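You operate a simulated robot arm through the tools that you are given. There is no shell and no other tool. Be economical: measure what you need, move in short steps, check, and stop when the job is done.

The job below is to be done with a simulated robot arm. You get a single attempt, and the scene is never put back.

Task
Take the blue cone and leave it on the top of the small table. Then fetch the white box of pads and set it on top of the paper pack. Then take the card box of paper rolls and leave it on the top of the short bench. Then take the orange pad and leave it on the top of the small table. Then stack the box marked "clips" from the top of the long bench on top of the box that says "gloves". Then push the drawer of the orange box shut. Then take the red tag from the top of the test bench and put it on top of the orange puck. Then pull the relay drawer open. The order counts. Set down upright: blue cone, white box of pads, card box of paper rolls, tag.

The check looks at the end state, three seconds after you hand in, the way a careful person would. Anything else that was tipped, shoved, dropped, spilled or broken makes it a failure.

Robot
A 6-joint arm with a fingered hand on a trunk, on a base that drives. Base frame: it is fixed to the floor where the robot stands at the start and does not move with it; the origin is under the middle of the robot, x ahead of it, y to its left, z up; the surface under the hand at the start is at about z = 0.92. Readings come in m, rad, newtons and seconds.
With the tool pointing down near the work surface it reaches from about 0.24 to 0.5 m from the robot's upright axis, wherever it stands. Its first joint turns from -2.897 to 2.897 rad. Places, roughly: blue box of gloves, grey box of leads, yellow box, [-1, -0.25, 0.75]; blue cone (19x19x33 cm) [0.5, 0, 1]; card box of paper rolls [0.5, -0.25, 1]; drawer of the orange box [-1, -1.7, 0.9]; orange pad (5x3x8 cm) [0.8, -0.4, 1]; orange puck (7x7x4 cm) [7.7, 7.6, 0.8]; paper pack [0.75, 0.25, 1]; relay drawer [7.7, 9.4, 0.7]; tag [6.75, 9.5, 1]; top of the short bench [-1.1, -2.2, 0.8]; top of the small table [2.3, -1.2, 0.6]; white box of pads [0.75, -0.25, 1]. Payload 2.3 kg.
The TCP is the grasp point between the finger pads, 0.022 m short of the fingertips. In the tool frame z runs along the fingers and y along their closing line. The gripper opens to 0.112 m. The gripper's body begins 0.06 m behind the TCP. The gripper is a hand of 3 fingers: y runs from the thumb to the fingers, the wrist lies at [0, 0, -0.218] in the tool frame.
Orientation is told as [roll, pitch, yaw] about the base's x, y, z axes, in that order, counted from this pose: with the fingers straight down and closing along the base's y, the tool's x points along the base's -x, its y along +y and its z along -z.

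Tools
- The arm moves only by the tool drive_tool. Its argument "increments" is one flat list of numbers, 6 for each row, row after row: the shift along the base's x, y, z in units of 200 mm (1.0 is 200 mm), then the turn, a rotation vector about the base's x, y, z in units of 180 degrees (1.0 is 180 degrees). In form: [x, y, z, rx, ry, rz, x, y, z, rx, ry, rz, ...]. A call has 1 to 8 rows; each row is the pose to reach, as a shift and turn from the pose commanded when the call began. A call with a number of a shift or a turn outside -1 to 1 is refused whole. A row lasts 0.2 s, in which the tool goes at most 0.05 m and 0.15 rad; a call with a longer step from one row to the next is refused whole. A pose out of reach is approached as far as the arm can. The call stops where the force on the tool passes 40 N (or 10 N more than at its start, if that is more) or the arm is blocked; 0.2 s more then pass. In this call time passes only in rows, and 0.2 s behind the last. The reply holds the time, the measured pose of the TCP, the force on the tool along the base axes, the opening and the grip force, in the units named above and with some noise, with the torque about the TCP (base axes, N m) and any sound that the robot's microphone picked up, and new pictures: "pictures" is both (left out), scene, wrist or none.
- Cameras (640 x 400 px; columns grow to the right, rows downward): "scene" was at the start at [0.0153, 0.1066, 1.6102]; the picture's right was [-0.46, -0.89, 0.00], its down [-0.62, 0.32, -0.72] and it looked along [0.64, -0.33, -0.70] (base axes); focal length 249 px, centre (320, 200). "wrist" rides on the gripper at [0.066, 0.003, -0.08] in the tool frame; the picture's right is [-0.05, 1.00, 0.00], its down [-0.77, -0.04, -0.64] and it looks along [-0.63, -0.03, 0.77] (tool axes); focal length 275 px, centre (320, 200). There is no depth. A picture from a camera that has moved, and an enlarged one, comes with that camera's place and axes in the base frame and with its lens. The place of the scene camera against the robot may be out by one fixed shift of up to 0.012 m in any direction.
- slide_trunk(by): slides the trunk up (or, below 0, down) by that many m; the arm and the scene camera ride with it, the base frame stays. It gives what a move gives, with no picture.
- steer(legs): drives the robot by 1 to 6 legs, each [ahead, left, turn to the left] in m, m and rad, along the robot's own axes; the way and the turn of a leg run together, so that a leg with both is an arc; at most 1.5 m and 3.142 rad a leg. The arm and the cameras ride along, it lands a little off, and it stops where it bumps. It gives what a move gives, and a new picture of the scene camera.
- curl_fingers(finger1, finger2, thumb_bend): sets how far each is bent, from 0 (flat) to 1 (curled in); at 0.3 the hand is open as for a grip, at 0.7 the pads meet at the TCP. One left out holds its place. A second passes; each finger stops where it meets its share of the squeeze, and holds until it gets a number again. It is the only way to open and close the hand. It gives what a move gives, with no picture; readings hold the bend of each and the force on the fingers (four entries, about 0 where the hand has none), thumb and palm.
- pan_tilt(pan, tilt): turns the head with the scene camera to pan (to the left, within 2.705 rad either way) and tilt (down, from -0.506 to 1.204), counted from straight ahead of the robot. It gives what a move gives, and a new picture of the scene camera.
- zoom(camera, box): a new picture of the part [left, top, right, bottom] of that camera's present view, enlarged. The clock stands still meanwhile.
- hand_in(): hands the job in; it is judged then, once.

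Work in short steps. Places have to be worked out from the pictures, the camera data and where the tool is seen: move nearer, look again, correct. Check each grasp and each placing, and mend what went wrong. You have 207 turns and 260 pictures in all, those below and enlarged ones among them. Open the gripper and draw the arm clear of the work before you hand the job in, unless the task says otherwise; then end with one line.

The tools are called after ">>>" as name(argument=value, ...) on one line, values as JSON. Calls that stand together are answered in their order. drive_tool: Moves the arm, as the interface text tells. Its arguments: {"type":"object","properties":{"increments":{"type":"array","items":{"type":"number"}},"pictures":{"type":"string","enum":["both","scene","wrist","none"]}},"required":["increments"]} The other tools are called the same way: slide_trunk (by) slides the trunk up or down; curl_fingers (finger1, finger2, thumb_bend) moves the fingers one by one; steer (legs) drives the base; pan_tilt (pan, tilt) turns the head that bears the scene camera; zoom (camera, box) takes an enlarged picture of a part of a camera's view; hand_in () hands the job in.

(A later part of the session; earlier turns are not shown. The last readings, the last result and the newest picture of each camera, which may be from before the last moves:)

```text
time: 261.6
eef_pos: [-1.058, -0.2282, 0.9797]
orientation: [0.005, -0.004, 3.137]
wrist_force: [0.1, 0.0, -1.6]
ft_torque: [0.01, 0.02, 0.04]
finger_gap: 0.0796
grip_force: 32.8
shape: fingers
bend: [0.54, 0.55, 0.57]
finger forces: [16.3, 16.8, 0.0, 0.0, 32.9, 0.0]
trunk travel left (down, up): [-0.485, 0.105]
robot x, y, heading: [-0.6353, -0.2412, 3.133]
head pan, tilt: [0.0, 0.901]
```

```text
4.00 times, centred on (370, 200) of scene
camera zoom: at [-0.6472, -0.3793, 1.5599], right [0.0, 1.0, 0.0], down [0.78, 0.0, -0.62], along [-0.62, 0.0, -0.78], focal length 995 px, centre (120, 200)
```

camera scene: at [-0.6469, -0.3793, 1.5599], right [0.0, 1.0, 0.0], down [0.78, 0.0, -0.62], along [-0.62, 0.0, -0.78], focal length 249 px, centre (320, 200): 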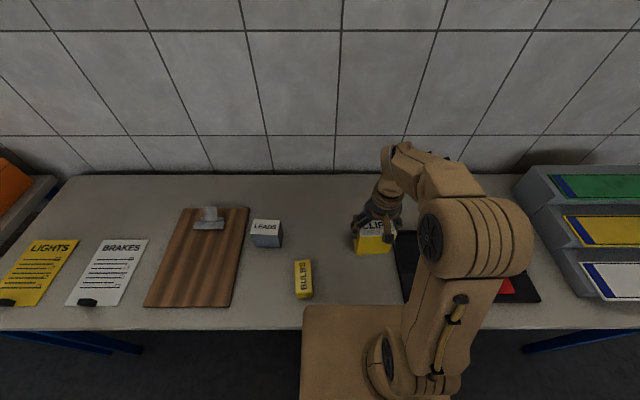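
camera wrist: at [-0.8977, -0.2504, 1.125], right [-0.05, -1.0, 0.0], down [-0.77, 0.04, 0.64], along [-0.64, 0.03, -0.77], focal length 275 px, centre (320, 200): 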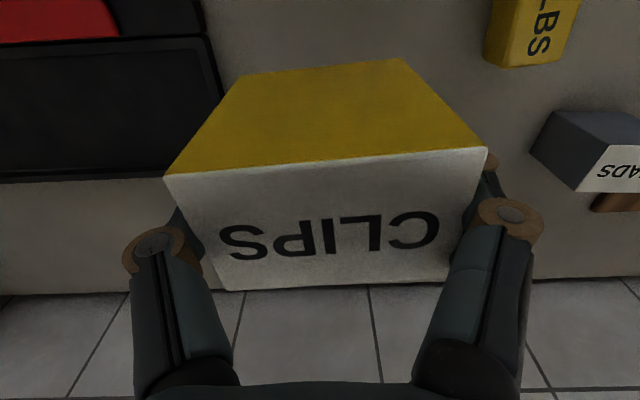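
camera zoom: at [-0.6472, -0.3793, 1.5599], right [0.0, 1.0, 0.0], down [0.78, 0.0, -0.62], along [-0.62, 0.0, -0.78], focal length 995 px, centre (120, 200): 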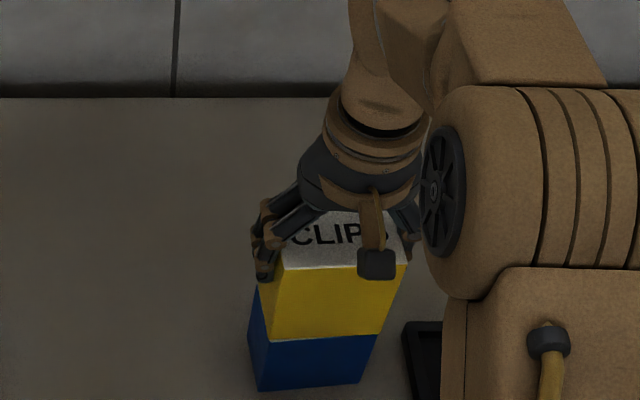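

Nearly seated; a few mm more.

>>> drive_tool(increments=[0, 0, -0.02, 0, 0, 0], pictures="none")

>>> drive_tool(increments=[0, 0, -0.015, 0, 0, 0], pictures="none")

```text
time: 262.0
eef_pos: [-1.0596, -0.2276, 0.9771]
orientation: [0.004, -0.005, 3.138]
wrist_force: [0.0, -0.5, -0.9]
ft_torque: [0.01, 0.0, 0.0]
finger_gap: 0.0792
grip_force: 33.1
shape: fingers
bend: [0.54, 0.55, 0.57]
finger forces: [16.3, 16.8, 0.0, 0.1, 33.0, 0.0]
trunk travel left (down, up): [-0.485, 0.105]
robot x, y, heading: [-0.6324, -0.2439, 3.144]
head pan, tilt: [0.0, 0.901]
```

```text
time: 262.4
eef_pos: [-1.0589, -0.2279, 0.9751]
orientation: [0.004, -0.006, 3.138]
wrist_force: [-1.4, 0.5, 6.7]
ft_torque: [0.03, -0.04, 0.0]
finger_gap: 0.0794
grip_force: 33.2
shape: fingers
bend: [0.54, 0.56, 0.57]
finger forces: [16.2, 16.8, 0.0, 0.0, 33.0, 0.1]
trunk travel left (down, up): [-0.485, 0.105]
robot x, y, heading: [-0.6342, -0.2393, 3.143]
head pan, tilt: [0.0, 0.901]
```

Contact (≈7 N). Open and rise straight up.

>>> curl_fingers(finger1=0.2, finger2=0.2, thumb_bend=0.2)

>>> drive_tool(increments=[0, 0, 0.1, 0, 0, 0, 0, 0, 0.3, 0, 0, 0, 0.02, 0, 0.5, 0, 0, 0, 0.15, 0, 0.65, 0, 0, 0, 0.3, 0, 0.8, 0, 0, 0])

```text
time: 263.4
eef_pos: [-1.0586, -0.2286, 0.9734]
orientation: [0.002, -0.003, 3.138]
wrist_force: [0.0, 0.5, 0.7]
ft_torque: [-0.06, 0.06, 0.01]
finger_gap: 0.1288
grip_force: 0.1
shape: fingers
bend: [0.2, 0.2, 0.2]
finger forces: [0.0, 0.0, 0.1, 0.1, 0.1, 0.0]
trunk travel left (down, up): [-0.485, 0.105]
robot x, y, heading: [-0.6353, -0.2421, 3.134]
head pan, tilt: [0.0, 0.901]
```

```text
time: 264.6
eef_pos: [-0.9985, -0.2276, 1.134]
orientation: [0.004, -0.004, 3.139]
wrist_force: [-0.4, 0.5, -0.5]
ft_torque: [0.02, 0.02, 0.0]
finger_gap: 0.1289
grip_force: 0.1
shape: fingers
bend: [0.2, 0.2, 0.2]
finger forces: [0.0, 0.1, 0.0, 0.0, 0.0, 0.1]
trunk travel left (down, up): [-0.485, 0.105]
robot x, y, heading: [-0.6375, -0.2418, 3.136]
head pan, tilt: [0.0, 0.901]
camera scene: at [-0.6457, -0.3793, 1.5599], right [0.0, 1.0, 0.0], down [0.78, 0.0, -0.62], along [-0.62, 0.0, -0.78], focal length 249 px, centre (320, 200)
camera wrist: at [-0.9324, -0.2297, 1.2148], right [-0.05, -1.0, 0.0], down [-0.77, 0.04, 0.64], along [-0.64, 0.03, -0.77], focal length 275 px, centre (320, 200)
```

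scene: 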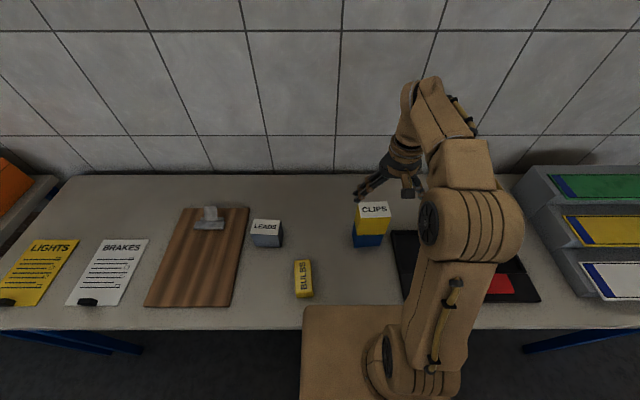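
wrist: 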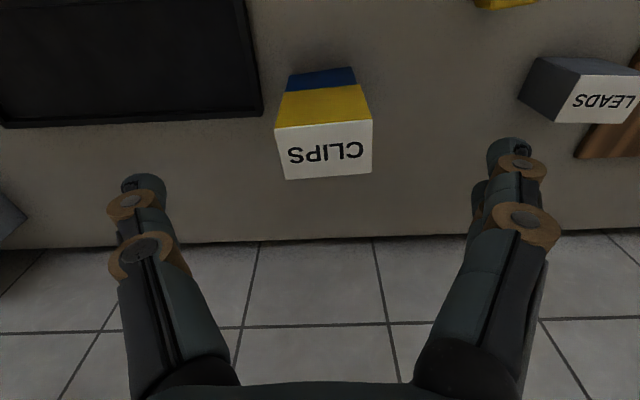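

Clips rests squarely on gloves. Next the orange drawer: back off, strafe to y≈−1.67 and look.

>>> steer(legs=[[-0.35, 0, 0], [0, 1.43, 0]])

>>> pan_tilt(pan=0.2, tilt=0.8)

>>> zoom(camera="wrist", box=[0, 0, 640, 400])

```text
time: 273.6
eef_pos: [-0.6524, -1.6497, 1.1342]
orientation: [0.004, -0.003, 3.136]
wrist_force: [0.3, -1.1, 0.3]
ft_torque: [0.02, -0.02, -0.02]
finger_gap: 0.1286
grip_force: 0.0
shape: fingers
bend: [0.2, 0.2, 0.2]
finger forces: [0.0, 0.0, 0.0, 0.1, 0.0, 0.0]
trunk travel left (down, up): [-0.485, 0.105]
robot x, y, heading: [-0.2856, -1.6671, 3.138]
head pan, tilt: [0.0, 0.901]
camera scene: at [-0.3012, -1.8024, 1.5599], right [0.01, 1.0, 0.0], down [0.78, 0.0, -0.62], along [-0.62, 0.0, -0.78], focal length 249 px, centre (320, 200)
```

scene: 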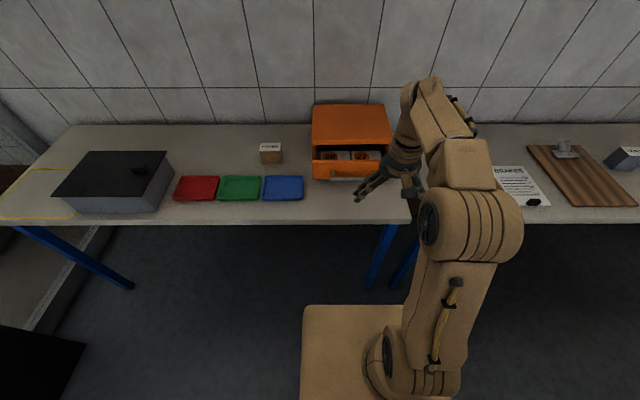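

```text
time: 274.3
eef_pos: [-0.652, -1.6486, 1.1338]
orientation: [0.003, -0.002, 3.136]
wrist_force: [-0.3, 0.5, 0.7]
ft_torque: [0.02, -0.02, 0.03]
finger_gap: 0.1286
grip_force: 0.1
shape: fingers
bend: [0.2, 0.2, 0.2]
finger forces: [0.0, 0.0, 0.0, 0.0, 0.0, 0.0]
trunk travel left (down, up): [-0.485, 0.105]
robot x, y, heading: [-0.287, -1.6668, 3.136]
head pan, tilt: [0.201, 0.799]
camera scene: at [-0.3048, -1.8181, 1.5678], right [-0.19, 0.98, 0.0], down [0.7, 0.14, -0.7], along [-0.68, -0.14, -0.72], focal length 249 px, centre (320, 200)
```

scene: 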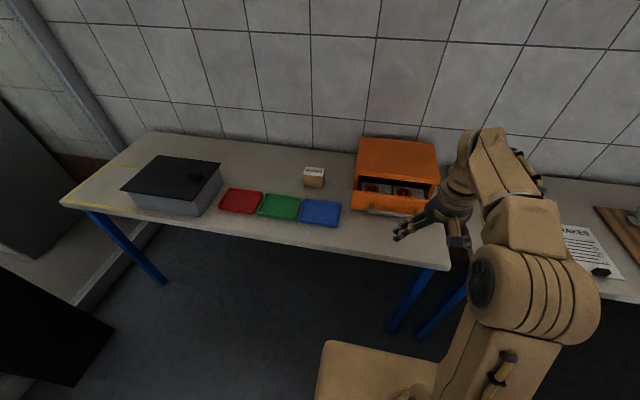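

```text
1.00 times, centred on (320, 200) of wrist (not enlarged: the box is as wide or as high as the picture)
camera zoom: at [-0.5877, -1.6519, 1.2142], right [-0.05, -1.0, 0.0], down [-0.77, 0.04, 0.64], along [-0.64, 0.03, -0.77], focal length 275 px, centre (320, 200)
```

zoom: 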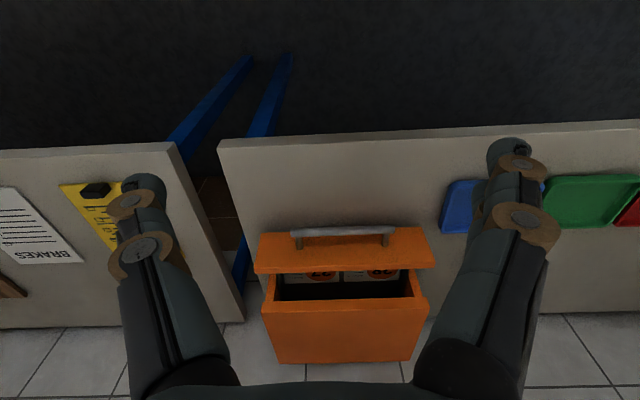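

Drawer front panel is at x≈−0.97, y≈−1.69, z 0.83–0.95, box nearly square to the bench. I curl the fingers into a pusher, draw the arm in, and drive closer.

>>> curl_fingers(finger1=0.72, finger2=0.72, thumb_bend=0.72)

>>> drive_tool(increments=[0.22, 0, 0, 0, 0, 0, 0.45, 0, 0, 0, 0, 0], pictures="none")

>>> steer(legs=[[0.25, 0.04, 0.005]])

>>> zoom(camera="wrist", box=[0, 0, 640, 400])

```text
time: 275.3
eef_pos: [-0.6533, -1.6502, 1.1336]
orientation: [0.003, -0.004, 3.138]
wrist_force: [0.2, 0.2, 1.1]
ft_torque: [0.02, 0.02, 0.02]
finger_gap: 0.0
grip_force: 0.1
shape: fingers
bend: [0.72, 0.72, 0.72]
finger forces: [0.1, 0.0, 0.0, 0.1, 0.0, 0.0]
trunk travel left (down, up): [-0.485, 0.105]
robot x, y, heading: [-0.2917, -1.6656, 3.137]
head pan, tilt: [0.201, 0.799]
```

```text
time: 275.9
eef_pos: [-0.5609, -1.6497, 1.1342]
orientation: [0.005, -0.003, 3.135]
wrist_force: [0.6, 0.8, -0.2]
ft_torque: [0.03, 0.0, 0.01]
finger_gap: 0.0
grip_force: 0.1
shape: fingers
bend: [0.72, 0.72, 0.72]
finger forces: [0.0, 0.0, 0.0, 0.1, 0.1, 0.0]
trunk travel left (down, up): [-0.485, 0.105]
robot x, y, heading: [-0.2869, -1.6625, 3.138]
head pan, tilt: [0.201, 0.799]
```

```text
time: 277.8
eef_pos: [-0.8125, -1.6917, 1.1337]
orientation: [0.003, -0.002, -3.14]
wrist_force: [0.4, -0.2, -0.1]
ft_torque: [-0.01, -0.01, 0.02]
finger_gap: 0.0001
grip_force: 0.1
shape: fingers
bend: [0.72, 0.72, 0.72]
finger forces: [0.0, 0.1, 0.1, 0.0, 0.1, 0.0]
trunk travel left (down, up): [-0.485, 0.105]
robot x, y, heading: [-0.5372, -1.7045, -3.14]
head pan, tilt: [0.201, 0.799]
camera scene: at [-0.5547, -1.8581, 1.5678], right [-0.2, 0.98, 0.0], down [0.7, 0.14, -0.7], along [-0.68, -0.14, -0.72], focal length 249 px, centre (320, 200)
```

scene: 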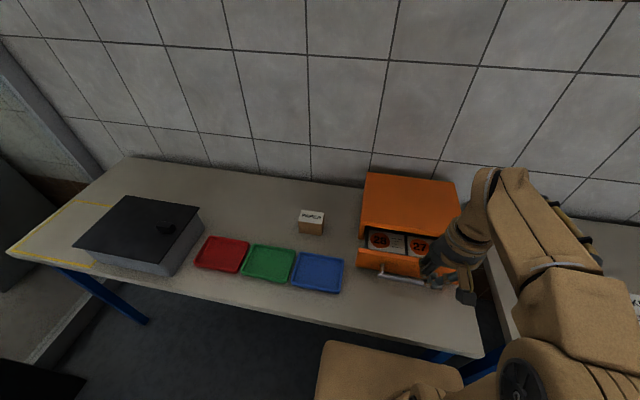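

```text
1.00 times, centred on (320, 200) of wrist (not enlarged: the box is as wide or as high as the picture)
camera zoom: at [-0.7477, -1.6937, 1.2137], right [-0.04, -1.0, 0.0], down [-0.77, 0.04, 0.64], along [-0.64, 0.03, -0.77], focal length 275 px, centre (320, 200)
```

zoom: 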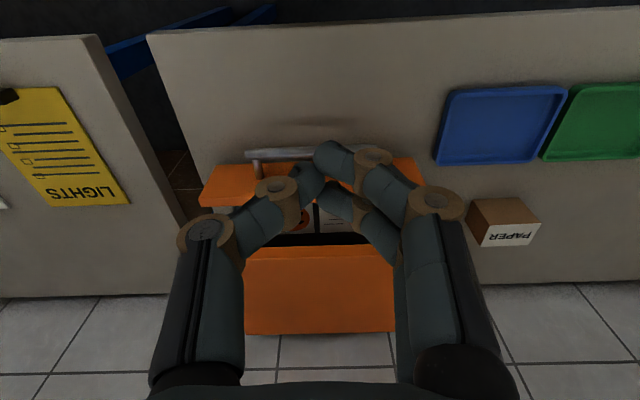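

Handle front ≈(−0.93, −1.665). I shift +2 cm in y and lower the hand in front of the panel to z≈0.885.

>>> drive_tool(increments=[0, 0.1, -0.2, 0, 0, 0, 0, 0.1, -0.44, 0, 0, 0, 0, 0.1, -0.68, 0, 0, 0, 0, 0.1, -0.92, 0, 0, 0], pictures="none")

>>> drive_tool(increments=[0, 0, -0.2, 0, 0, 0, 0, 0, -0.32, 0, 0, 0])

```text
time: 278.8
eef_pos: [-0.8133, -1.6731, 0.9488]
orientation: [0.004, 0.0, -3.142]
wrist_force: [0.5, 0.0, -0.1]
ft_torque: [0.01, 0.0, -0.02]
finger_gap: 0.0002
grip_force: 0.3
shape: fingers
bend: [0.72, 0.72, 0.72]
finger forces: [0.0, 0.0, 0.1, 0.0, 0.0, 0.0]
trunk travel left (down, up): [-0.485, 0.105]
robot x, y, heading: [-0.5389, -1.7027, -3.144]
head pan, tilt: [0.201, 0.799]
```

```text
time: 279.4
eef_pos: [-0.8116, -1.6709, 0.8854]
orientation: [0.003, -0.003, -3.141]
wrist_force: [-0.9, 0.2, 0.8]
ft_torque: [0.02, 0.0, -0.02]
finger_gap: 0.0
grip_force: 0.1
shape: fingers
bend: [0.72, 0.72, 0.72]
finger forces: [0.0, 0.1, 0.0, 0.1, 0.0, 0.0]
trunk travel left (down, up): [-0.485, 0.105]
robot x, y, heading: [-0.536, -1.7057, -3.139]
head pan, tilt: [0.201, 0.799]
camera scene: at [-0.5536, -1.858, 1.5678], right [-0.2, 0.98, 0.0], down [0.7, 0.14, -0.7], along [-0.68, -0.14, -0.72], focal length 249 px, centre (320, 200)
camera wrist: at [-0.7464, -1.6733, 0.9659], right [-0.04, -1.0, 0.0], down [-0.77, 0.04, 0.64], along [-0.64, 0.03, -0.77], focal length 275 px, centre (320, 200)
```

scene: 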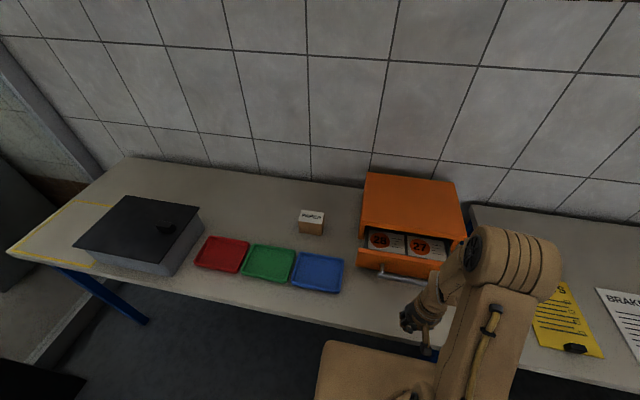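
wrist: 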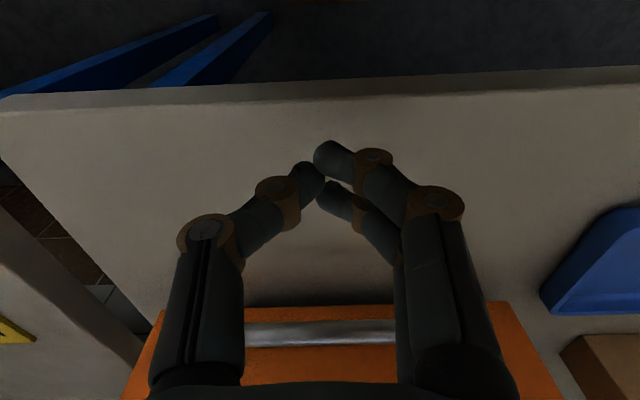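

The hand is in line with the handle (z≈0.88). I advance 11 cm to just past first contact and check.

>>> drive_tool(increments=[-0.2, 0, 0, 0, 0, 0, -0.35, 0, 0, 0, 0, 0, -0.45, 0, 0, 0, 0, 0, -0.55, 0, 0, 0, 0, 0])

```text
time: 280.4
eef_pos: [-0.9222, -1.6714, 0.8846]
orientation: [0.004, -0.004, -3.139]
wrist_force: [0.6, 0.1, -0.4]
ft_torque: [-0.01, 0.0, 0.02]
finger_gap: 0.0
grip_force: 0.1
shape: fingers
bend: [0.72, 0.72, 0.72]
finger forces: [0.1, 0.1, 0.0, 0.1, 0.1, 0.0]
trunk travel left (down, up): [-0.485, 0.105]
robot x, y, heading: [-0.5433, -1.7026, -3.141]
head pan, tilt: [0.201, 0.799]
camera scene: at [-0.5542, -1.8579, 1.5678], right [-0.2, 0.98, 0.0], down [0.7, 0.14, -0.7], along [-0.68, -0.14, -0.72], focal length 249 px, centre (320, 200)
camera wrist: at [-0.8567, -1.6729, 0.9658], right [-0.04, -1.0, 0.0], down [-0.77, 0.04, 0.64], along [-0.64, 0.03, -0.77], focal length 275 px, centre (320, 200)
```

scene: 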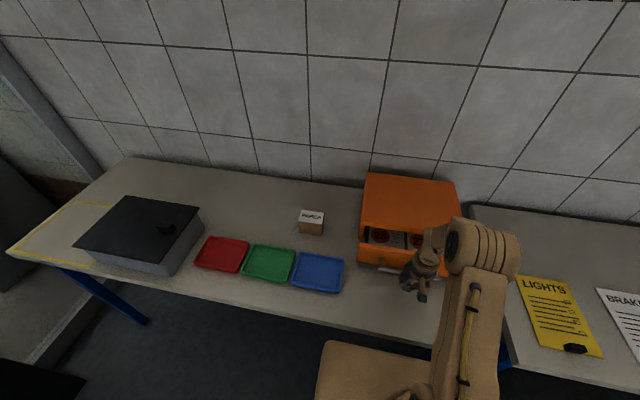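
wrist: 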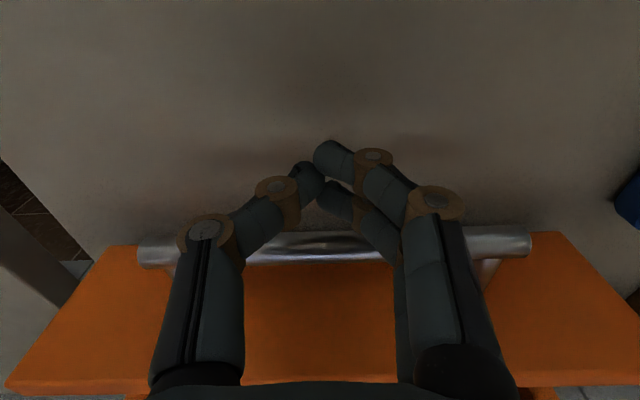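

Handle ≈1 cm ahead. Push on 4 cm slowly.

>>> drive_tool(increments=[-0.05, 0, 0, 0, 0, 0, -0.1, 0, 0, 0, 0, 0, -0.15, 0, 0, 0, 0, 0, -0.2, 0, 0, 0, 0, 0], pictures="scene")

```text
time: 281.4
eef_pos: [-0.9624, -1.6731, 0.8848]
orientation: [0.003, 0.0, -3.138]
wrist_force: [0.2, 1.1, 0.6]
ft_torque: [0.01, 0.05, 0.01]
finger_gap: 0.0
grip_force: 0.0
shape: fingers
bend: [0.72, 0.72, 0.72]
finger forces: [0.0, 0.0, 0.0, 0.1, 0.0, 0.0]
trunk travel left (down, up): [-0.485, 0.105]
robot x, y, heading: [-0.5383, -1.7067, -3.138]
head pan, tilt: [0.201, 0.799]
camera scene: at [-0.5541, -1.8579, 1.5678], right [-0.2, 0.98, 0.0], down [0.7, 0.14, -0.7], along [-0.68, -0.14, -0.72], focal length 249 px, centre (320, 200)
```

scene: 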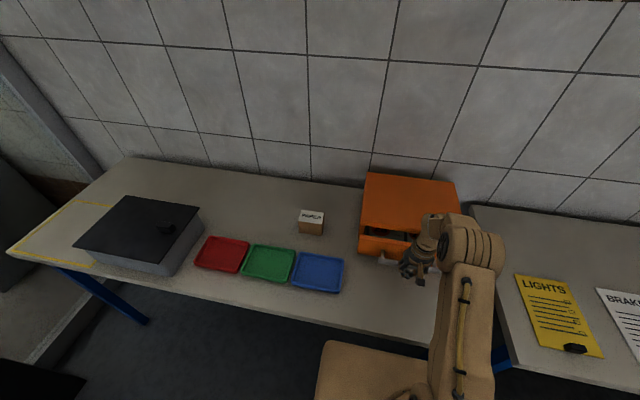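

The drawer is moving in with little resistance. Continue in small steps.

>>> drive_tool(increments=[-0.05, 0, 0, 0, 0, 0, -0.1, 0, 0, 0, 0, 0, -0.15, 0, 0, 0, 0, 0], pictures="scene")

>>> zoom(camera="scene", box=[330, 160, 490, 300])

```text
time: 282.2
eef_pos: [-0.9929, -1.6715, 0.8862]
orientation: [0.003, -0.005, -3.139]
wrist_force: [0.2, 0.2, 0.0]
ft_torque: [-0.01, 0.02, 0.0]
finger_gap: 0.0
grip_force: 0.1
shape: fingers
bend: [0.72, 0.72, 0.72]
finger forces: [0.0, 0.0, 0.0, 0.0, 0.0, 0.1]
trunk travel left (down, up): [-0.485, 0.105]
robot x, y, heading: [-0.5397, -1.7065, -3.141]
head pan, tilt: [0.201, 0.799]
camera scene: at [-0.5542, -1.8579, 1.5678], right [-0.2, 0.98, 0.0], down [0.7, 0.14, -0.7], along [-0.68, -0.14, -0.72], focal length 249 px, centre (320, 200)
```

scene: 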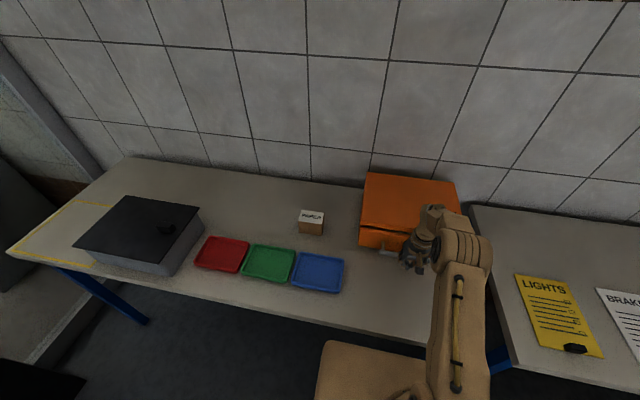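

```text
2.86 times, centred on (410, 230) of scene
camera zoom: at [-0.5542, -1.8579, 1.5678], right [-0.2, 0.98, 0.0], down [0.7, 0.14, -0.7], along [-0.68, -0.14, -0.72], focal length 711 px, centre (63, 114)
```

zoom: 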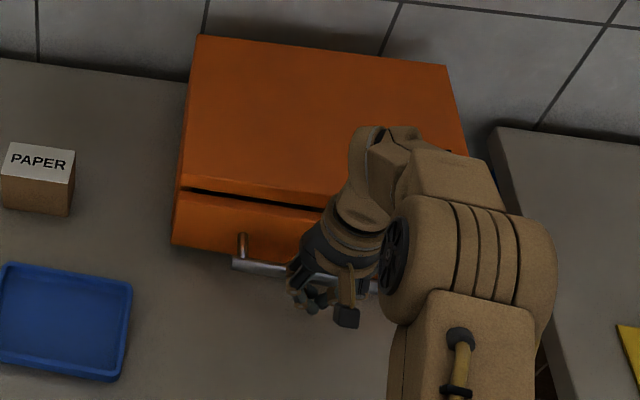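

Nearly shut (≈1–2 cm left). Push 1 cm at a time, watching force.

>>> drive_tool(increments=[-0.04, 0, 0, 0, 0, 0], pictures="none")

>>> drive_tool(increments=[-0.03, 0, 0, 0, 0, 0], pictures="none")

>>> zoom(camera="scene", box=[330, 160, 490, 300])

```text
time: 282.6
eef_pos: [-1.0007, -1.6727, 0.8845]
orientation: [0.005, -0.003, -3.139]
wrist_force: [-1.1, -0.7, 0.4]
ft_torque: [-0.04, -0.04, 0.0]
finger_gap: 0.0
grip_force: 0.1
shape: fingers
bend: [0.72, 0.72, 0.72]
finger forces: [0.1, 0.1, 0.1, 0.1, 0.0, 0.1]
trunk travel left (down, up): [-0.485, 0.105]
robot x, y, heading: [-0.5379, -1.7049, -3.136]
head pan, tilt: [0.201, 0.799]
```

```text
time: 283.0
eef_pos: [-1.0062, -1.6727, 0.8849]
orientation: [0.004, -0.001, -3.14]
wrist_force: [-0.4, -0.3, -0.9]
ft_torque: [-0.01, 0.03, 0.03]
finger_gap: 0.0001
grip_force: 0.1
shape: fingers
bend: [0.72, 0.72, 0.72]
finger forces: [0.1, 0.0, 0.1, 0.0, 0.0, 0.0]
trunk travel left (down, up): [-0.485, 0.105]
robot x, y, heading: [-0.5321, -1.7026, -3.134]
head pan, tilt: [0.201, 0.799]
```

```text
2.86 times, centred on (410, 230) of scene
camera zoom: at [-0.5542, -1.8579, 1.5678], right [-0.2, 0.98, 0.0], down [0.7, 0.14, -0.7], along [-0.68, -0.14, -0.72], focal length 711 px, centre (63, 114)
```

zoom: 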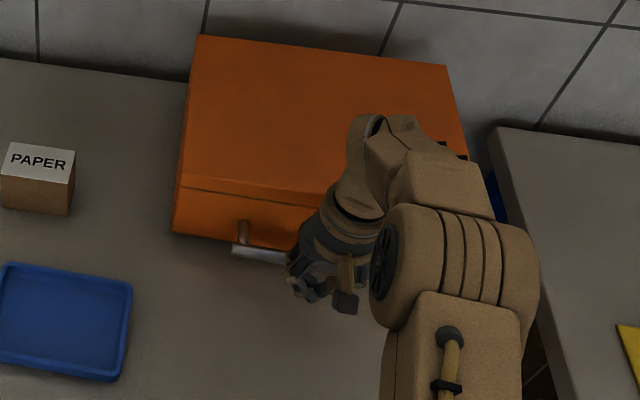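

Looks almost shut; push 3 mm steps until it resists.

>>> drive_tool(increments=[-0.015, 0, 0, 0, 0, 0], pictures="none")

>>> drive_tool(increments=[-0.015, 0, 0, 0, 0, 0], pictures="none")

>>> zoom(camera="scene", box=[330, 160, 490, 300])

```text
time: 283.4
eef_pos: [-1.0102, -1.6717, 0.8863]
orientation: [0.003, -0.003, -3.141]
wrist_force: [0.1, -0.4, -0.2]
ft_torque: [-0.03, 0.01, 0.0]
finger_gap: 0.0
grip_force: 0.0
shape: fingers
bend: [0.72, 0.72, 0.72]
finger forces: [0.0, 0.1, 0.0, 0.0, 0.0, 0.0]
trunk travel left (down, up): [-0.485, 0.105]
robot x, y, heading: [-0.5393, -1.7012, -3.142]
head pan, tilt: [0.201, 0.799]
```

```text
time: 283.8
eef_pos: [-1.013, -1.6724, 0.8861]
orientation: [0.003, -0.004, -3.139]
wrist_force: [-0.6, 0.2, 0.1]
ft_torque: [0.02, 0.01, 0.03]
finger_gap: 0.0
grip_force: 0.1
shape: fingers
bend: [0.72, 0.72, 0.72]
finger forces: [0.1, 0.0, 0.0, 0.0, 0.0, 0.1]
trunk travel left (down, up): [-0.485, 0.105]
robot x, y, heading: [-0.539, -1.7051, -3.138]
head pan, tilt: [0.201, 0.799]
```

```text
2.86 times, centred on (410, 230) of scene
camera zoom: at [-0.5541, -1.8579, 1.5678], right [-0.2, 0.98, 0.0], down [0.7, 0.14, -0.7], along [-0.68, -0.14, -0.72], focal length 711 px, centre (63, 114)
```

zoom: 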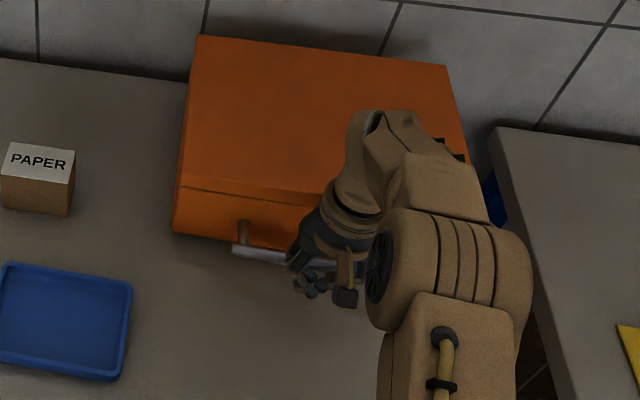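

The drawer did not move in the last steps and no force: it coasted shut. I confirm with a few mm more until touch.

>>> drive_tool(increments=[-0.02, 0, 0, 0, 0, 0], pictures="none")

>>> drive_tool(increments=[-0.02, 0, 0, 0, 0, 0], pictures="wrist")

```text
time: 284.2
eef_pos: [-1.0152, -1.6725, 0.886]
orientation: [0.002, 0.0, -3.14]
wrist_force: [5.2, -0.1, -0.9]
ft_torque: [0.0, -0.06, 0.08]
finger_gap: 0.0001
grip_force: 2.9
shape: fingers
bend: [0.72, 0.72, 0.72]
finger forces: [0.0, 5.4, 0.0, 0.1, 0.1, 0.0]
trunk travel left (down, up): [-0.485, 0.105]
robot x, y, heading: [-0.5404, -1.7051, -3.136]
head pan, tilt: [0.201, 0.799]
```

```text
time: 284.6
eef_pos: [-1.0169, -1.6725, 0.8873]
orientation: [0.003, -0.001, -3.138]
wrist_force: [20.5, 0.2, -2.0]
ft_torque: [0.02, -0.16, 0.29]
finger_gap: 0.0
grip_force: 10.3
shape: fingers
bend: [0.72, 0.72, 0.72]
finger forces: [0.0, 21.1, 0.0, 0.0, 0.1, 0.1]
trunk travel left (down, up): [-0.485, 0.105]
robot x, y, heading: [-0.5399, -1.7039, -3.142]
head pan, tilt: [0.201, 0.799]
camera wrist: at [-0.9513, -1.6739, 0.9667], right [-0.05, -1.0, 0.0], down [-0.77, 0.04, 0.64], along [-0.64, 0.03, -0.77], focal length 275 px, centre (320, 200)
```

wrist: 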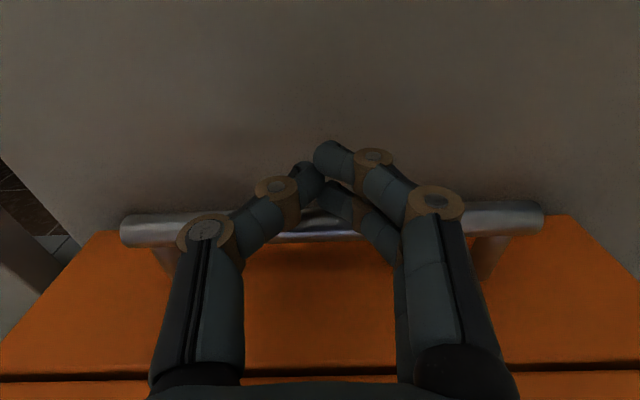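

Drawer is firmly shut. I withdraw the hand and drive up toward the open floor at y≈1.3 to scout the way to the test bench.

>>> drive_tool(increments=[0.2, 0, 0, 0, 0, 0, 0.44, 0, 0.05, 0, 0, 0, 0.6, 0, 0.25, 0, 0, 0, 0.7, 0, 0.48, 0, 0, 0, 0.8, 0, 0.7, 0, 0, 0, 0.8, 0, 0.94, 0, 0, 0], pictures="none")

>>> steer(legs=[[-0.27, 0, 0], [0, 0, -1.571], [1.5, 0, 0], [1.4, 0, 0]])

>>> pan_tilt(pan=-0.3, tilt=0.25)

```text
refused: row 3 steps farther than a row can; nothing moved
```

```text
time: 303.9
eef_pos: [-0.1621, 1.6685, 0.8847]
orientation: [0.004, -0.003, 1.544]
wrist_force: [0.6, -0.1, -0.3]
ft_torque: [0.01, 0.0, 0.0]
finger_gap: 0.0
grip_force: 0.2
shape: fingers
bend: [0.72, 0.72, 0.72]
finger forces: [0.0, 0.0, 0.0, 0.0, 0.0, 0.0]
trunk travel left (down, up): [-0.485, 0.105]
robot x, y, heading: [-0.2027, 1.1875, 1.54]
head pan, tilt: [0.201, 0.799]
camera scene: at [-0.3618, 1.2142, 1.5678], right [0.99, 0.17, 0.0], down [0.12, -0.71, -0.7], along [-0.12, 0.69, -0.72], focal length 249 px, centre (320, 200)
```

scene: 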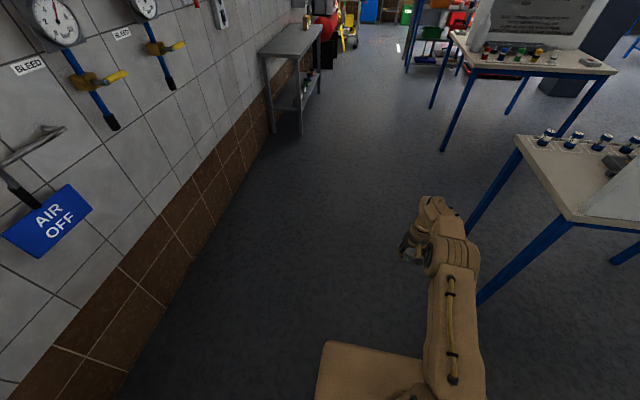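

```text
time: 304.9
eef_pos: [-0.1606, 1.669, 0.8844]
orientation: [0.003, -0.003, 1.544]
wrist_force: [0.4, 0.6, 0.1]
ft_torque: [0.0, 0.03, 0.03]
finger_gap: 0.0
grip_force: 0.0
shape: fingers
bend: [0.72, 0.72, 0.72]
finger forces: [0.0, 0.0, 0.1, 0.1, 0.0, 0.0]
trunk travel left (down, up): [-0.485, 0.105]
robot x, y, heading: [-0.2073, 1.1877, 1.548]
head pan, tilt: [-0.3, 0.25]
camera scene: at [-0.318, 1.223, 1.6168], right [0.95, -0.32, 0.0], down [-0.08, -0.23, -0.97], along [0.31, 0.92, -0.25], focal length 249 px, centre (320, 200)
```

scene: 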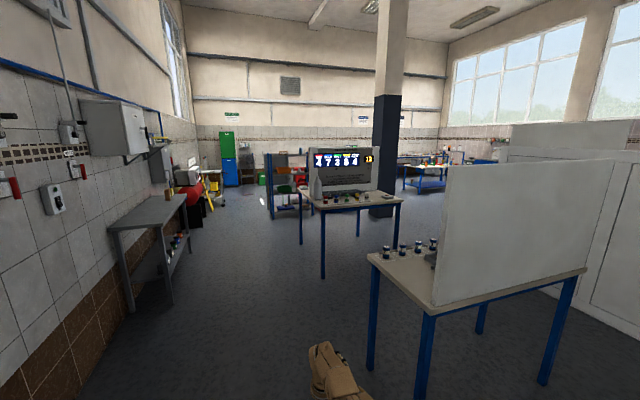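

The arm withdrawal was refused again (too long a step) and the base drove with the arm low; no contact was felt, but I check back on the benches, and raise the hand now.

>>> drive_tool(increments=[0, 0, 0.22, 0, 0, 0, 0, 0, 0.44, 0, 0, 0, 0, 0, 0.66, 0, 0, 0, 0, 0, 0.88, 0, 0, 0], pictures="none")

>>> pan_tilt(pan=2.7, tilt=0.3)

>>> zoom(camera="scene", box=[240, 150, 400, 250])

```text
time: 305.9
eef_pos: [-0.1618, 1.6638, 1.0581]
orientation: [0.001, -0.005, 1.543]
wrist_force: [-0.6, -0.5, 0.1]
ft_torque: [0.01, 0.01, 0.01]
finger_gap: 0.0
grip_force: 0.0
shape: fingers
bend: [0.72, 0.72, 0.72]
finger forces: [0.0, 0.0, 0.1, 0.0, 0.0, 0.0]
out of reach, approached as far as the arm can: row 4
trunk travel left (down, up): [-0.485, 0.105]
robot x, y, heading: [-0.2053, 1.1882, 1.544]
head pan, tilt: [-0.3, 0.25]
```

```text
time: 308.5
eef_pos: [-0.1613, 1.6642, 1.0578]
orientation: [0.002, -0.004, 1.543]
wrist_force: [0.0, 0.5, -0.2]
ft_torque: [0.0, 0.0, -0.01]
finger_gap: 0.0002
grip_force: 0.1
shape: fingers
bend: [0.72, 0.72, 0.72]
finger forces: [0.1, 0.1, 0.0, 0.1, 0.0, 0.1]
trunk travel left (down, up): [-0.485, 0.105]
robot x, y, heading: [-0.2088, 1.1881, 1.548]
head pan, tilt: [2.7, 0.3]
camera scene: at [-0.3904, 1.0513, 1.6122], right [-0.89, 0.45, 0.0], down [0.13, 0.26, -0.96], along [-0.43, -0.85, -0.3], focal length 249 px, centre (320, 200)
```

scene: 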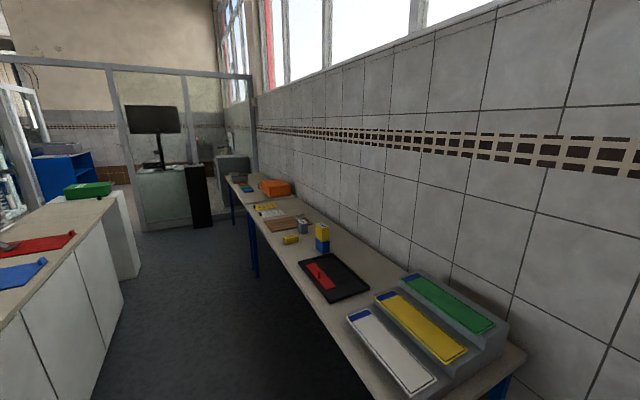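

```text
4.00 times, centred on (320, 200) of scene
camera zoom: at [-0.3904, 1.0513, 1.6122], right [-0.89, 0.45, 0.0], down [0.13, 0.26, -0.96], along [-0.43, -0.85, -0.3], focal length 995 px, centre (320, 200)
```

zoom: 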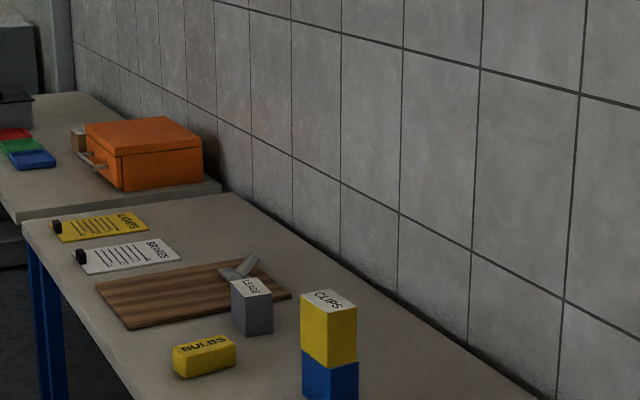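

Drawer shut, stack and card box all fine. Route onward: strafe to x≈1.85, then up between the tables and the half wall. First retract the arm.

>>> drive_tool(increments=[0, -0.2, 0.05, 0, 0, 0, 0, -0.4, 0.15, 0, 0, 0, 0, -0.6, 0.3, 0, 0, 0], pictures="none")

>>> steer(legs=[[0, -1.5, 0.02], [0, -0.55, 0], [0.8, 0, 0]])

>>> pan_tilt(pan=-0.4, tilt=0.25)

```text
time: 309.3
eef_pos: [-0.1627, 1.5434, 1.1186]
orientation: [0.004, -0.004, 1.541]
wrist_force: [-0.3, 0.9, 0.0]
ft_torque: [0.02, -0.03, 0.02]
finger_gap: 0.0
grip_force: 0.1
shape: fingers
bend: [0.72, 0.72, 0.72]
finger forces: [0.0, 0.1, 0.0, 0.1, 0.0, 0.0]
trunk travel left (down, up): [-0.485, 0.105]
robot x, y, heading: [-0.2115, 1.185, 1.546]
head pan, tilt: [2.7, 0.3]
```

```text
time: 323.4
eef_pos: [1.8846, 2.3049, 1.1196]
orientation: [0.002, -0.003, 1.562]
wrist_force: [0.1, -0.1, -0.8]
ft_torque: [0.04, -0.03, 0.02]
finger_gap: 0.0001
grip_force: 0.0
shape: fingers
bend: [0.72, 0.72, 0.72]
finger forces: [0.0, 0.0, 0.0, 0.0, 0.0, 0.1]
trunk travel left (down, up): [-0.485, 0.105]
robot x, y, heading: [1.8432, 1.9456, 1.567]
head pan, tilt: [2.7, 0.3]
camera scene: at [1.6666, 1.8066, 1.6122], right [-0.9, 0.44, 0.0], down [0.13, 0.27, -0.96], along [-0.42, -0.86, -0.3], focal length 249 px, centre (320, 200)
```

scene: 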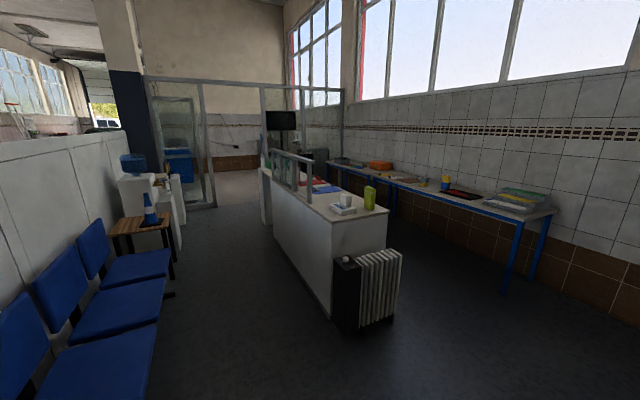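

```text
time: 326.0
eef_pos: [1.8847, 2.3045, 1.1187]
orientation: [0.004, -0.003, 1.561]
wrist_force: [0.2, 0.1, 0.6]
ft_torque: [-0.04, -0.01, -0.03]
finger_gap: 0.0
grip_force: 0.1
shape: fingers
bend: [0.72, 0.72, 0.72]
finger forces: [0.0, 0.1, 0.0, 0.1, 0.0, 0.1]
trunk travel left (down, up): [-0.485, 0.105]
robot x, y, heading: [1.8481, 1.9474, 1.561]
head pan, tilt: [-0.4, 0.25]
camera scene: at [1.7444, 1.976, 1.6169], right [0.92, -0.4, 0.0], down [-0.1, -0.23, -0.97], along [0.39, 0.89, -0.25], focal length 249 px, centre (320, 200)
```

scene: 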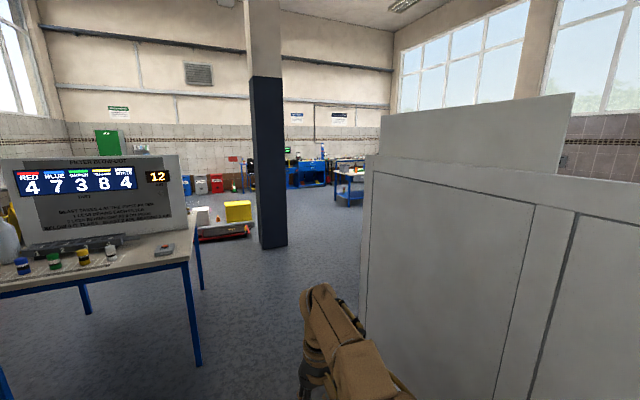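

The half wall ends at about (2.8, 3.5). I shift right, go up to y≈4.35, then strafe right past the wall end and look.

>>> steer(legs=[[0, -0.28, 0.01], [1.5, 0, 0], [0.9, 0, 0], [0, -1.5, 0]])

>>> pan_tilt(pan=-0.5, tilt=0.2)

```text
time: 346.3
eef_pos: [3.6631, 4.7004, 1.1191]
orientation: [0.004, -0.003, 1.571]
wrist_force: [0.4, 0.2, -0.7]
ft_torque: [-0.04, -0.01, 0.0]
finger_gap: 0.0
grip_force: 0.0
shape: fingers
bend: [0.72, 0.72, 0.72]
finger forces: [0.0, 0.0, 0.0, 0.1, 0.0, 0.0]
trunk travel left (down, up): [-0.485, 0.105]
robot x, y, heading: [3.6282, 4.3427, 1.572]
head pan, tilt: [-0.4, 0.25]
camera scene: at [3.5263, 4.3707, 1.6169], right [0.92, -0.39, 0.0], down [-0.1, -0.23, -0.97], along [0.38, 0.89, -0.25], focal length 249 px, centre (320, 200)
```

scene: 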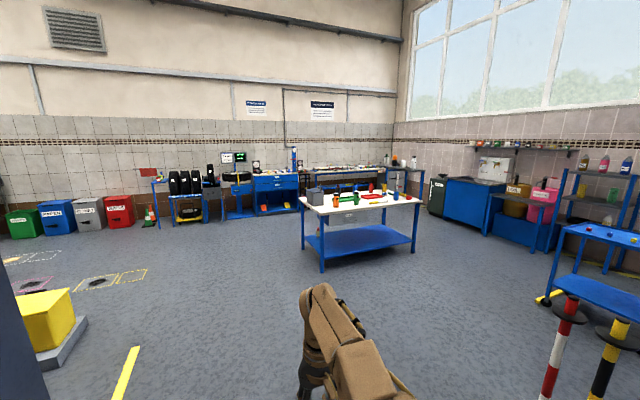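

```text
time: 347.0
eef_pos: [3.6621, 4.7013, 1.1197]
orientation: [0.004, -0.003, 1.572]
wrist_force: [-0.5, -0.4, 0.1]
ft_torque: [-0.04, 0.01, -0.02]
finger_gap: 0.0
grip_force: 0.0
shape: fingers
bend: [0.72, 0.72, 0.72]
finger forces: [0.1, 0.0, 0.0, 0.0, 0.1, 0.0]
trunk travel left (down, up): [-0.485, 0.105]
robot x, y, heading: [3.6261, 4.3402, 1.571]
head pan, tilt: [-0.499, 0.201]
camera scene: at [3.5342, 4.3665, 1.6214], right [0.88, -0.48, 0.0], down [-0.1, -0.18, -0.98], along [0.47, 0.86, -0.2], focal length 249 px, centre (320, 200)
```

scene: 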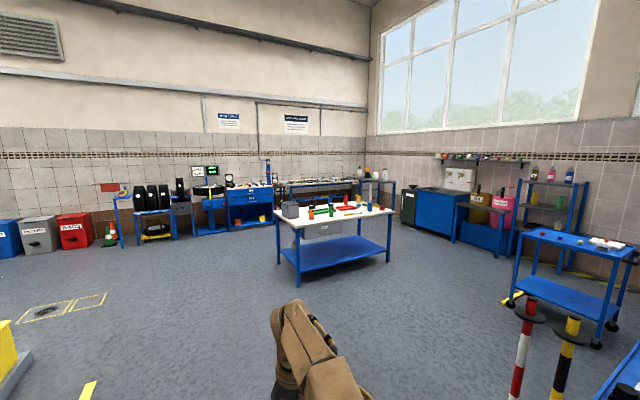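

Test bench is along the far wall beyond the white-topped island; I take the left side of the island: x≈3.85, up to y≈8.3, then look.

>>> steer(legs=[[0, -0.22, 0], [1.5, 0, 0], [1.5, 0, 0], [0.95, 0, 0]])

>>> pan_tilt(pan=-1.1, tilt=0.35)

```text
time: 367.4
eef_pos: [3.7854, 8.6603, 1.1186]
orientation: [0.003, -0.003, 1.606]
wrist_force: [0.3, -0.6, 0.1]
ft_torque: [0.03, 0.01, 0.01]
finger_gap: 0.0
grip_force: 0.0
shape: fingers
bend: [0.72, 0.72, 0.72]
finger forces: [0.0, 0.0, 0.0, 0.0, 0.1, 0.1]
trunk travel left (down, up): [-0.485, 0.105]
robot x, y, heading: [3.7624, 8.3021, 1.605]
head pan, tilt: [-0.499, 0.201]
camera scene: at [3.6675, 8.3224, 1.6214], right [0.89, -0.45, 0.0], down [-0.09, -0.18, -0.98], along [0.44, 0.88, -0.2], focal length 249 px, centre (320, 200)
```

scene: 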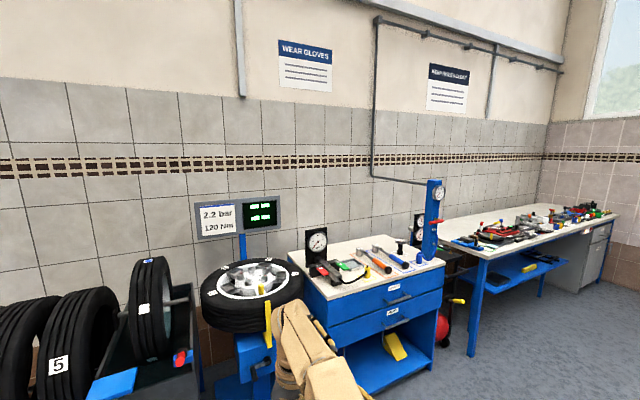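

```text
time: 368.4
eef_pos: [3.7833, 8.6611, 1.1196]
orientation: [0.002, -0.002, 1.606]
wrist_force: [0.2, 0.2, -0.4]
ft_torque: [0.0, -0.03, 0.02]
finger_gap: 0.0
grip_force: 0.0
shape: fingers
bend: [0.72, 0.72, 0.72]
finger forces: [0.0, 0.0, 0.1, 0.1, 0.0, 0.1]
trunk travel left (down, up): [-0.485, 0.105]
robot x, y, heading: [3.7648, 8.2996, 1.606]
head pan, tilt: [-1.1, 0.351]
camera scene: at [3.7071, 8.284, 1.6075], right [0.49, -0.87, 0.0], down [-0.3, -0.17, -0.94], along [0.82, 0.46, -0.34], focal length 249 px, centre (320, 200)
```

scene: 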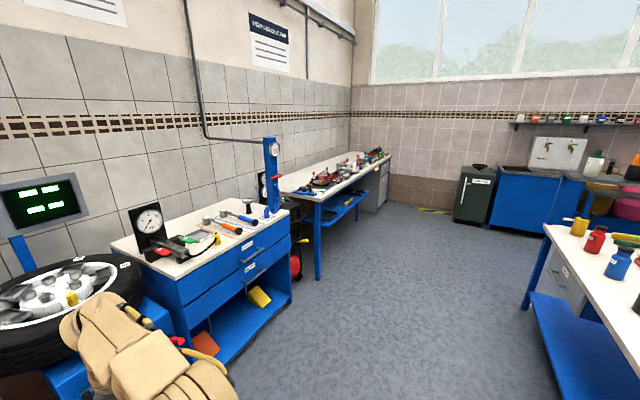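

The test bench runs x≈5.5–7.6 at y≥9.2, with a grey drawer cabinet at its right end. I strafe right to x≈6.7.

>>> steer(legs=[[0, -1.5, -0.034], [0, -1.42, 0]])

>>> pan_tilt(pan=0.0, tilt=0.6)

```text
time: 382.5
eef_pos: [6.7249, 8.6825, 1.1188]
orientation: [0.004, -0.003, 1.566]
wrist_force: [-0.7, -1.1, 0.2]
ft_torque: [0.02, 0.01, 0.01]
finger_gap: 0.0
grip_force: 0.0
shape: fingers
bend: [0.72, 0.72, 0.72]
finger forces: [0.0, 0.0, 0.1, 0.0, 0.0, 0.1]
trunk travel left (down, up): [-0.485, 0.105]
robot x, y, heading: [6.6879, 8.3277, 1.564]
head pan, tilt: [-1.1, 0.351]
camera scene: at [6.6334, 8.31, 1.6075], right [0.45, -0.89, 0.0], down [-0.31, -0.15, -0.94], along [0.84, 0.42, -0.34], focal length 249 px, centre (320, 200)
```

scene: 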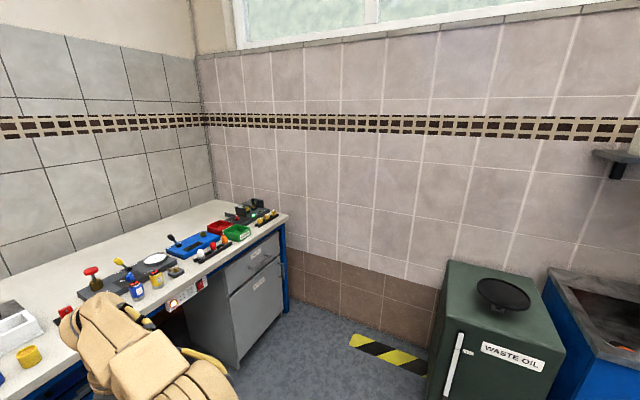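

```text
time: 383.8
eef_pos: [6.7257, 8.6842, 1.1192]
orientation: [0.003, -0.003, 1.565]
wrist_force: [-0.1, -0.1, 0.1]
ft_torque: [0.0, -0.05, 0.0]
finger_gap: 0.0002
grip_force: 0.1
shape: fingers
bend: [0.72, 0.72, 0.72]
finger forces: [0.0, 0.0, 0.0, 0.1, 0.1, 0.1]
trunk travel left (down, up): [-0.485, 0.105]
robot x, y, heading: [6.6871, 8.3239, 1.567]
head pan, tilt: [0.0, 0.6]
camera scene: at [6.5505, 8.3566, 1.5847], right [1.0, -0.01, 0.0], down [0.0, -0.56, -0.83], along [0.01, 0.83, -0.56], focal length 249 px, centre (320, 200)
```

scene: 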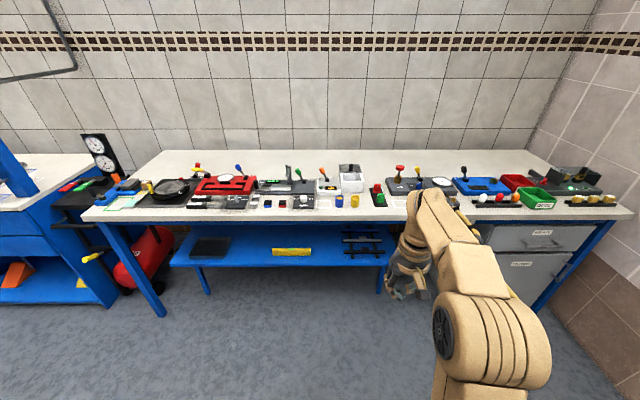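

>>> zoom(camera="scene", box=[300, 150, 412, 220])

>>> zoom(camera="scene", box=[180, 150, 310, 220])

>>> zoom(camera="wrist", box=[0, 0, 640, 400])

```text
5.71 times, centred on (356, 185) of scene
camera zoom: at [6.5505, 8.3566, 1.5847], right [1.0, -0.01, 0.0], down [0.0, -0.56, -0.83], along [0.01, 0.83, -0.56], focal length 1421 px, centre (114, 286)
```

zoom: 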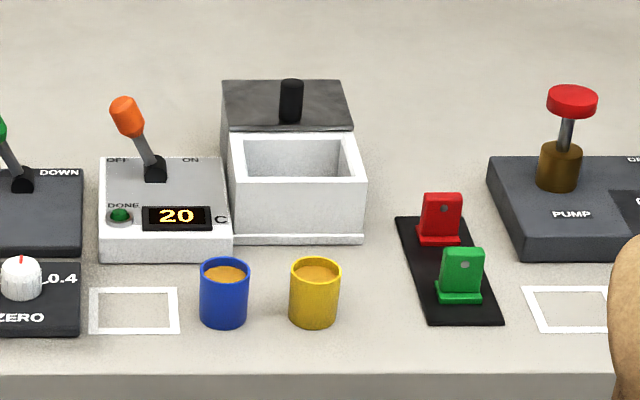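

```text
4.92 times, centred on (245, 185) of scene
camera zoom: at [6.5505, 8.3566, 1.5847], right [1.0, -0.01, 0.0], down [0.0, -0.56, -0.83], along [0.01, 0.83, -0.56], focal length 1224 px, centre (689, 274)
```

zoom: 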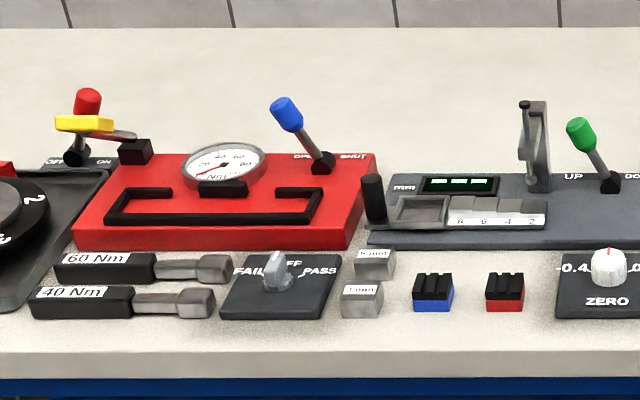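

```text
1.00 times, centred on (320, 200) of wrist (not enlarged: the box is as wide or as high as the picture)
camera zoom: at [6.7214, 8.6183, 1.1993], right [-1.0, 0.05, 0.0], down [0.04, 0.77, 0.64], along [0.03, 0.64, -0.77], focal length 275 px, centre (320, 200)
```

zoom: 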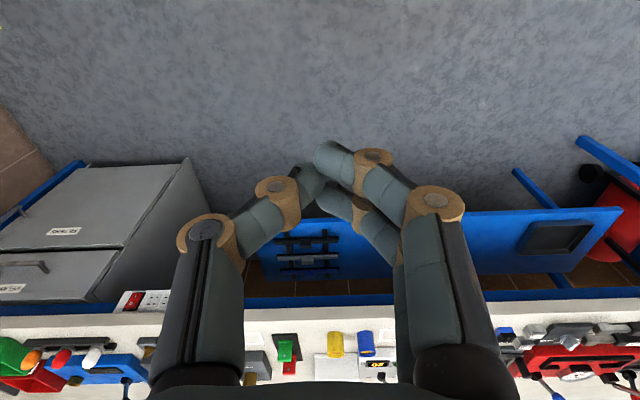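

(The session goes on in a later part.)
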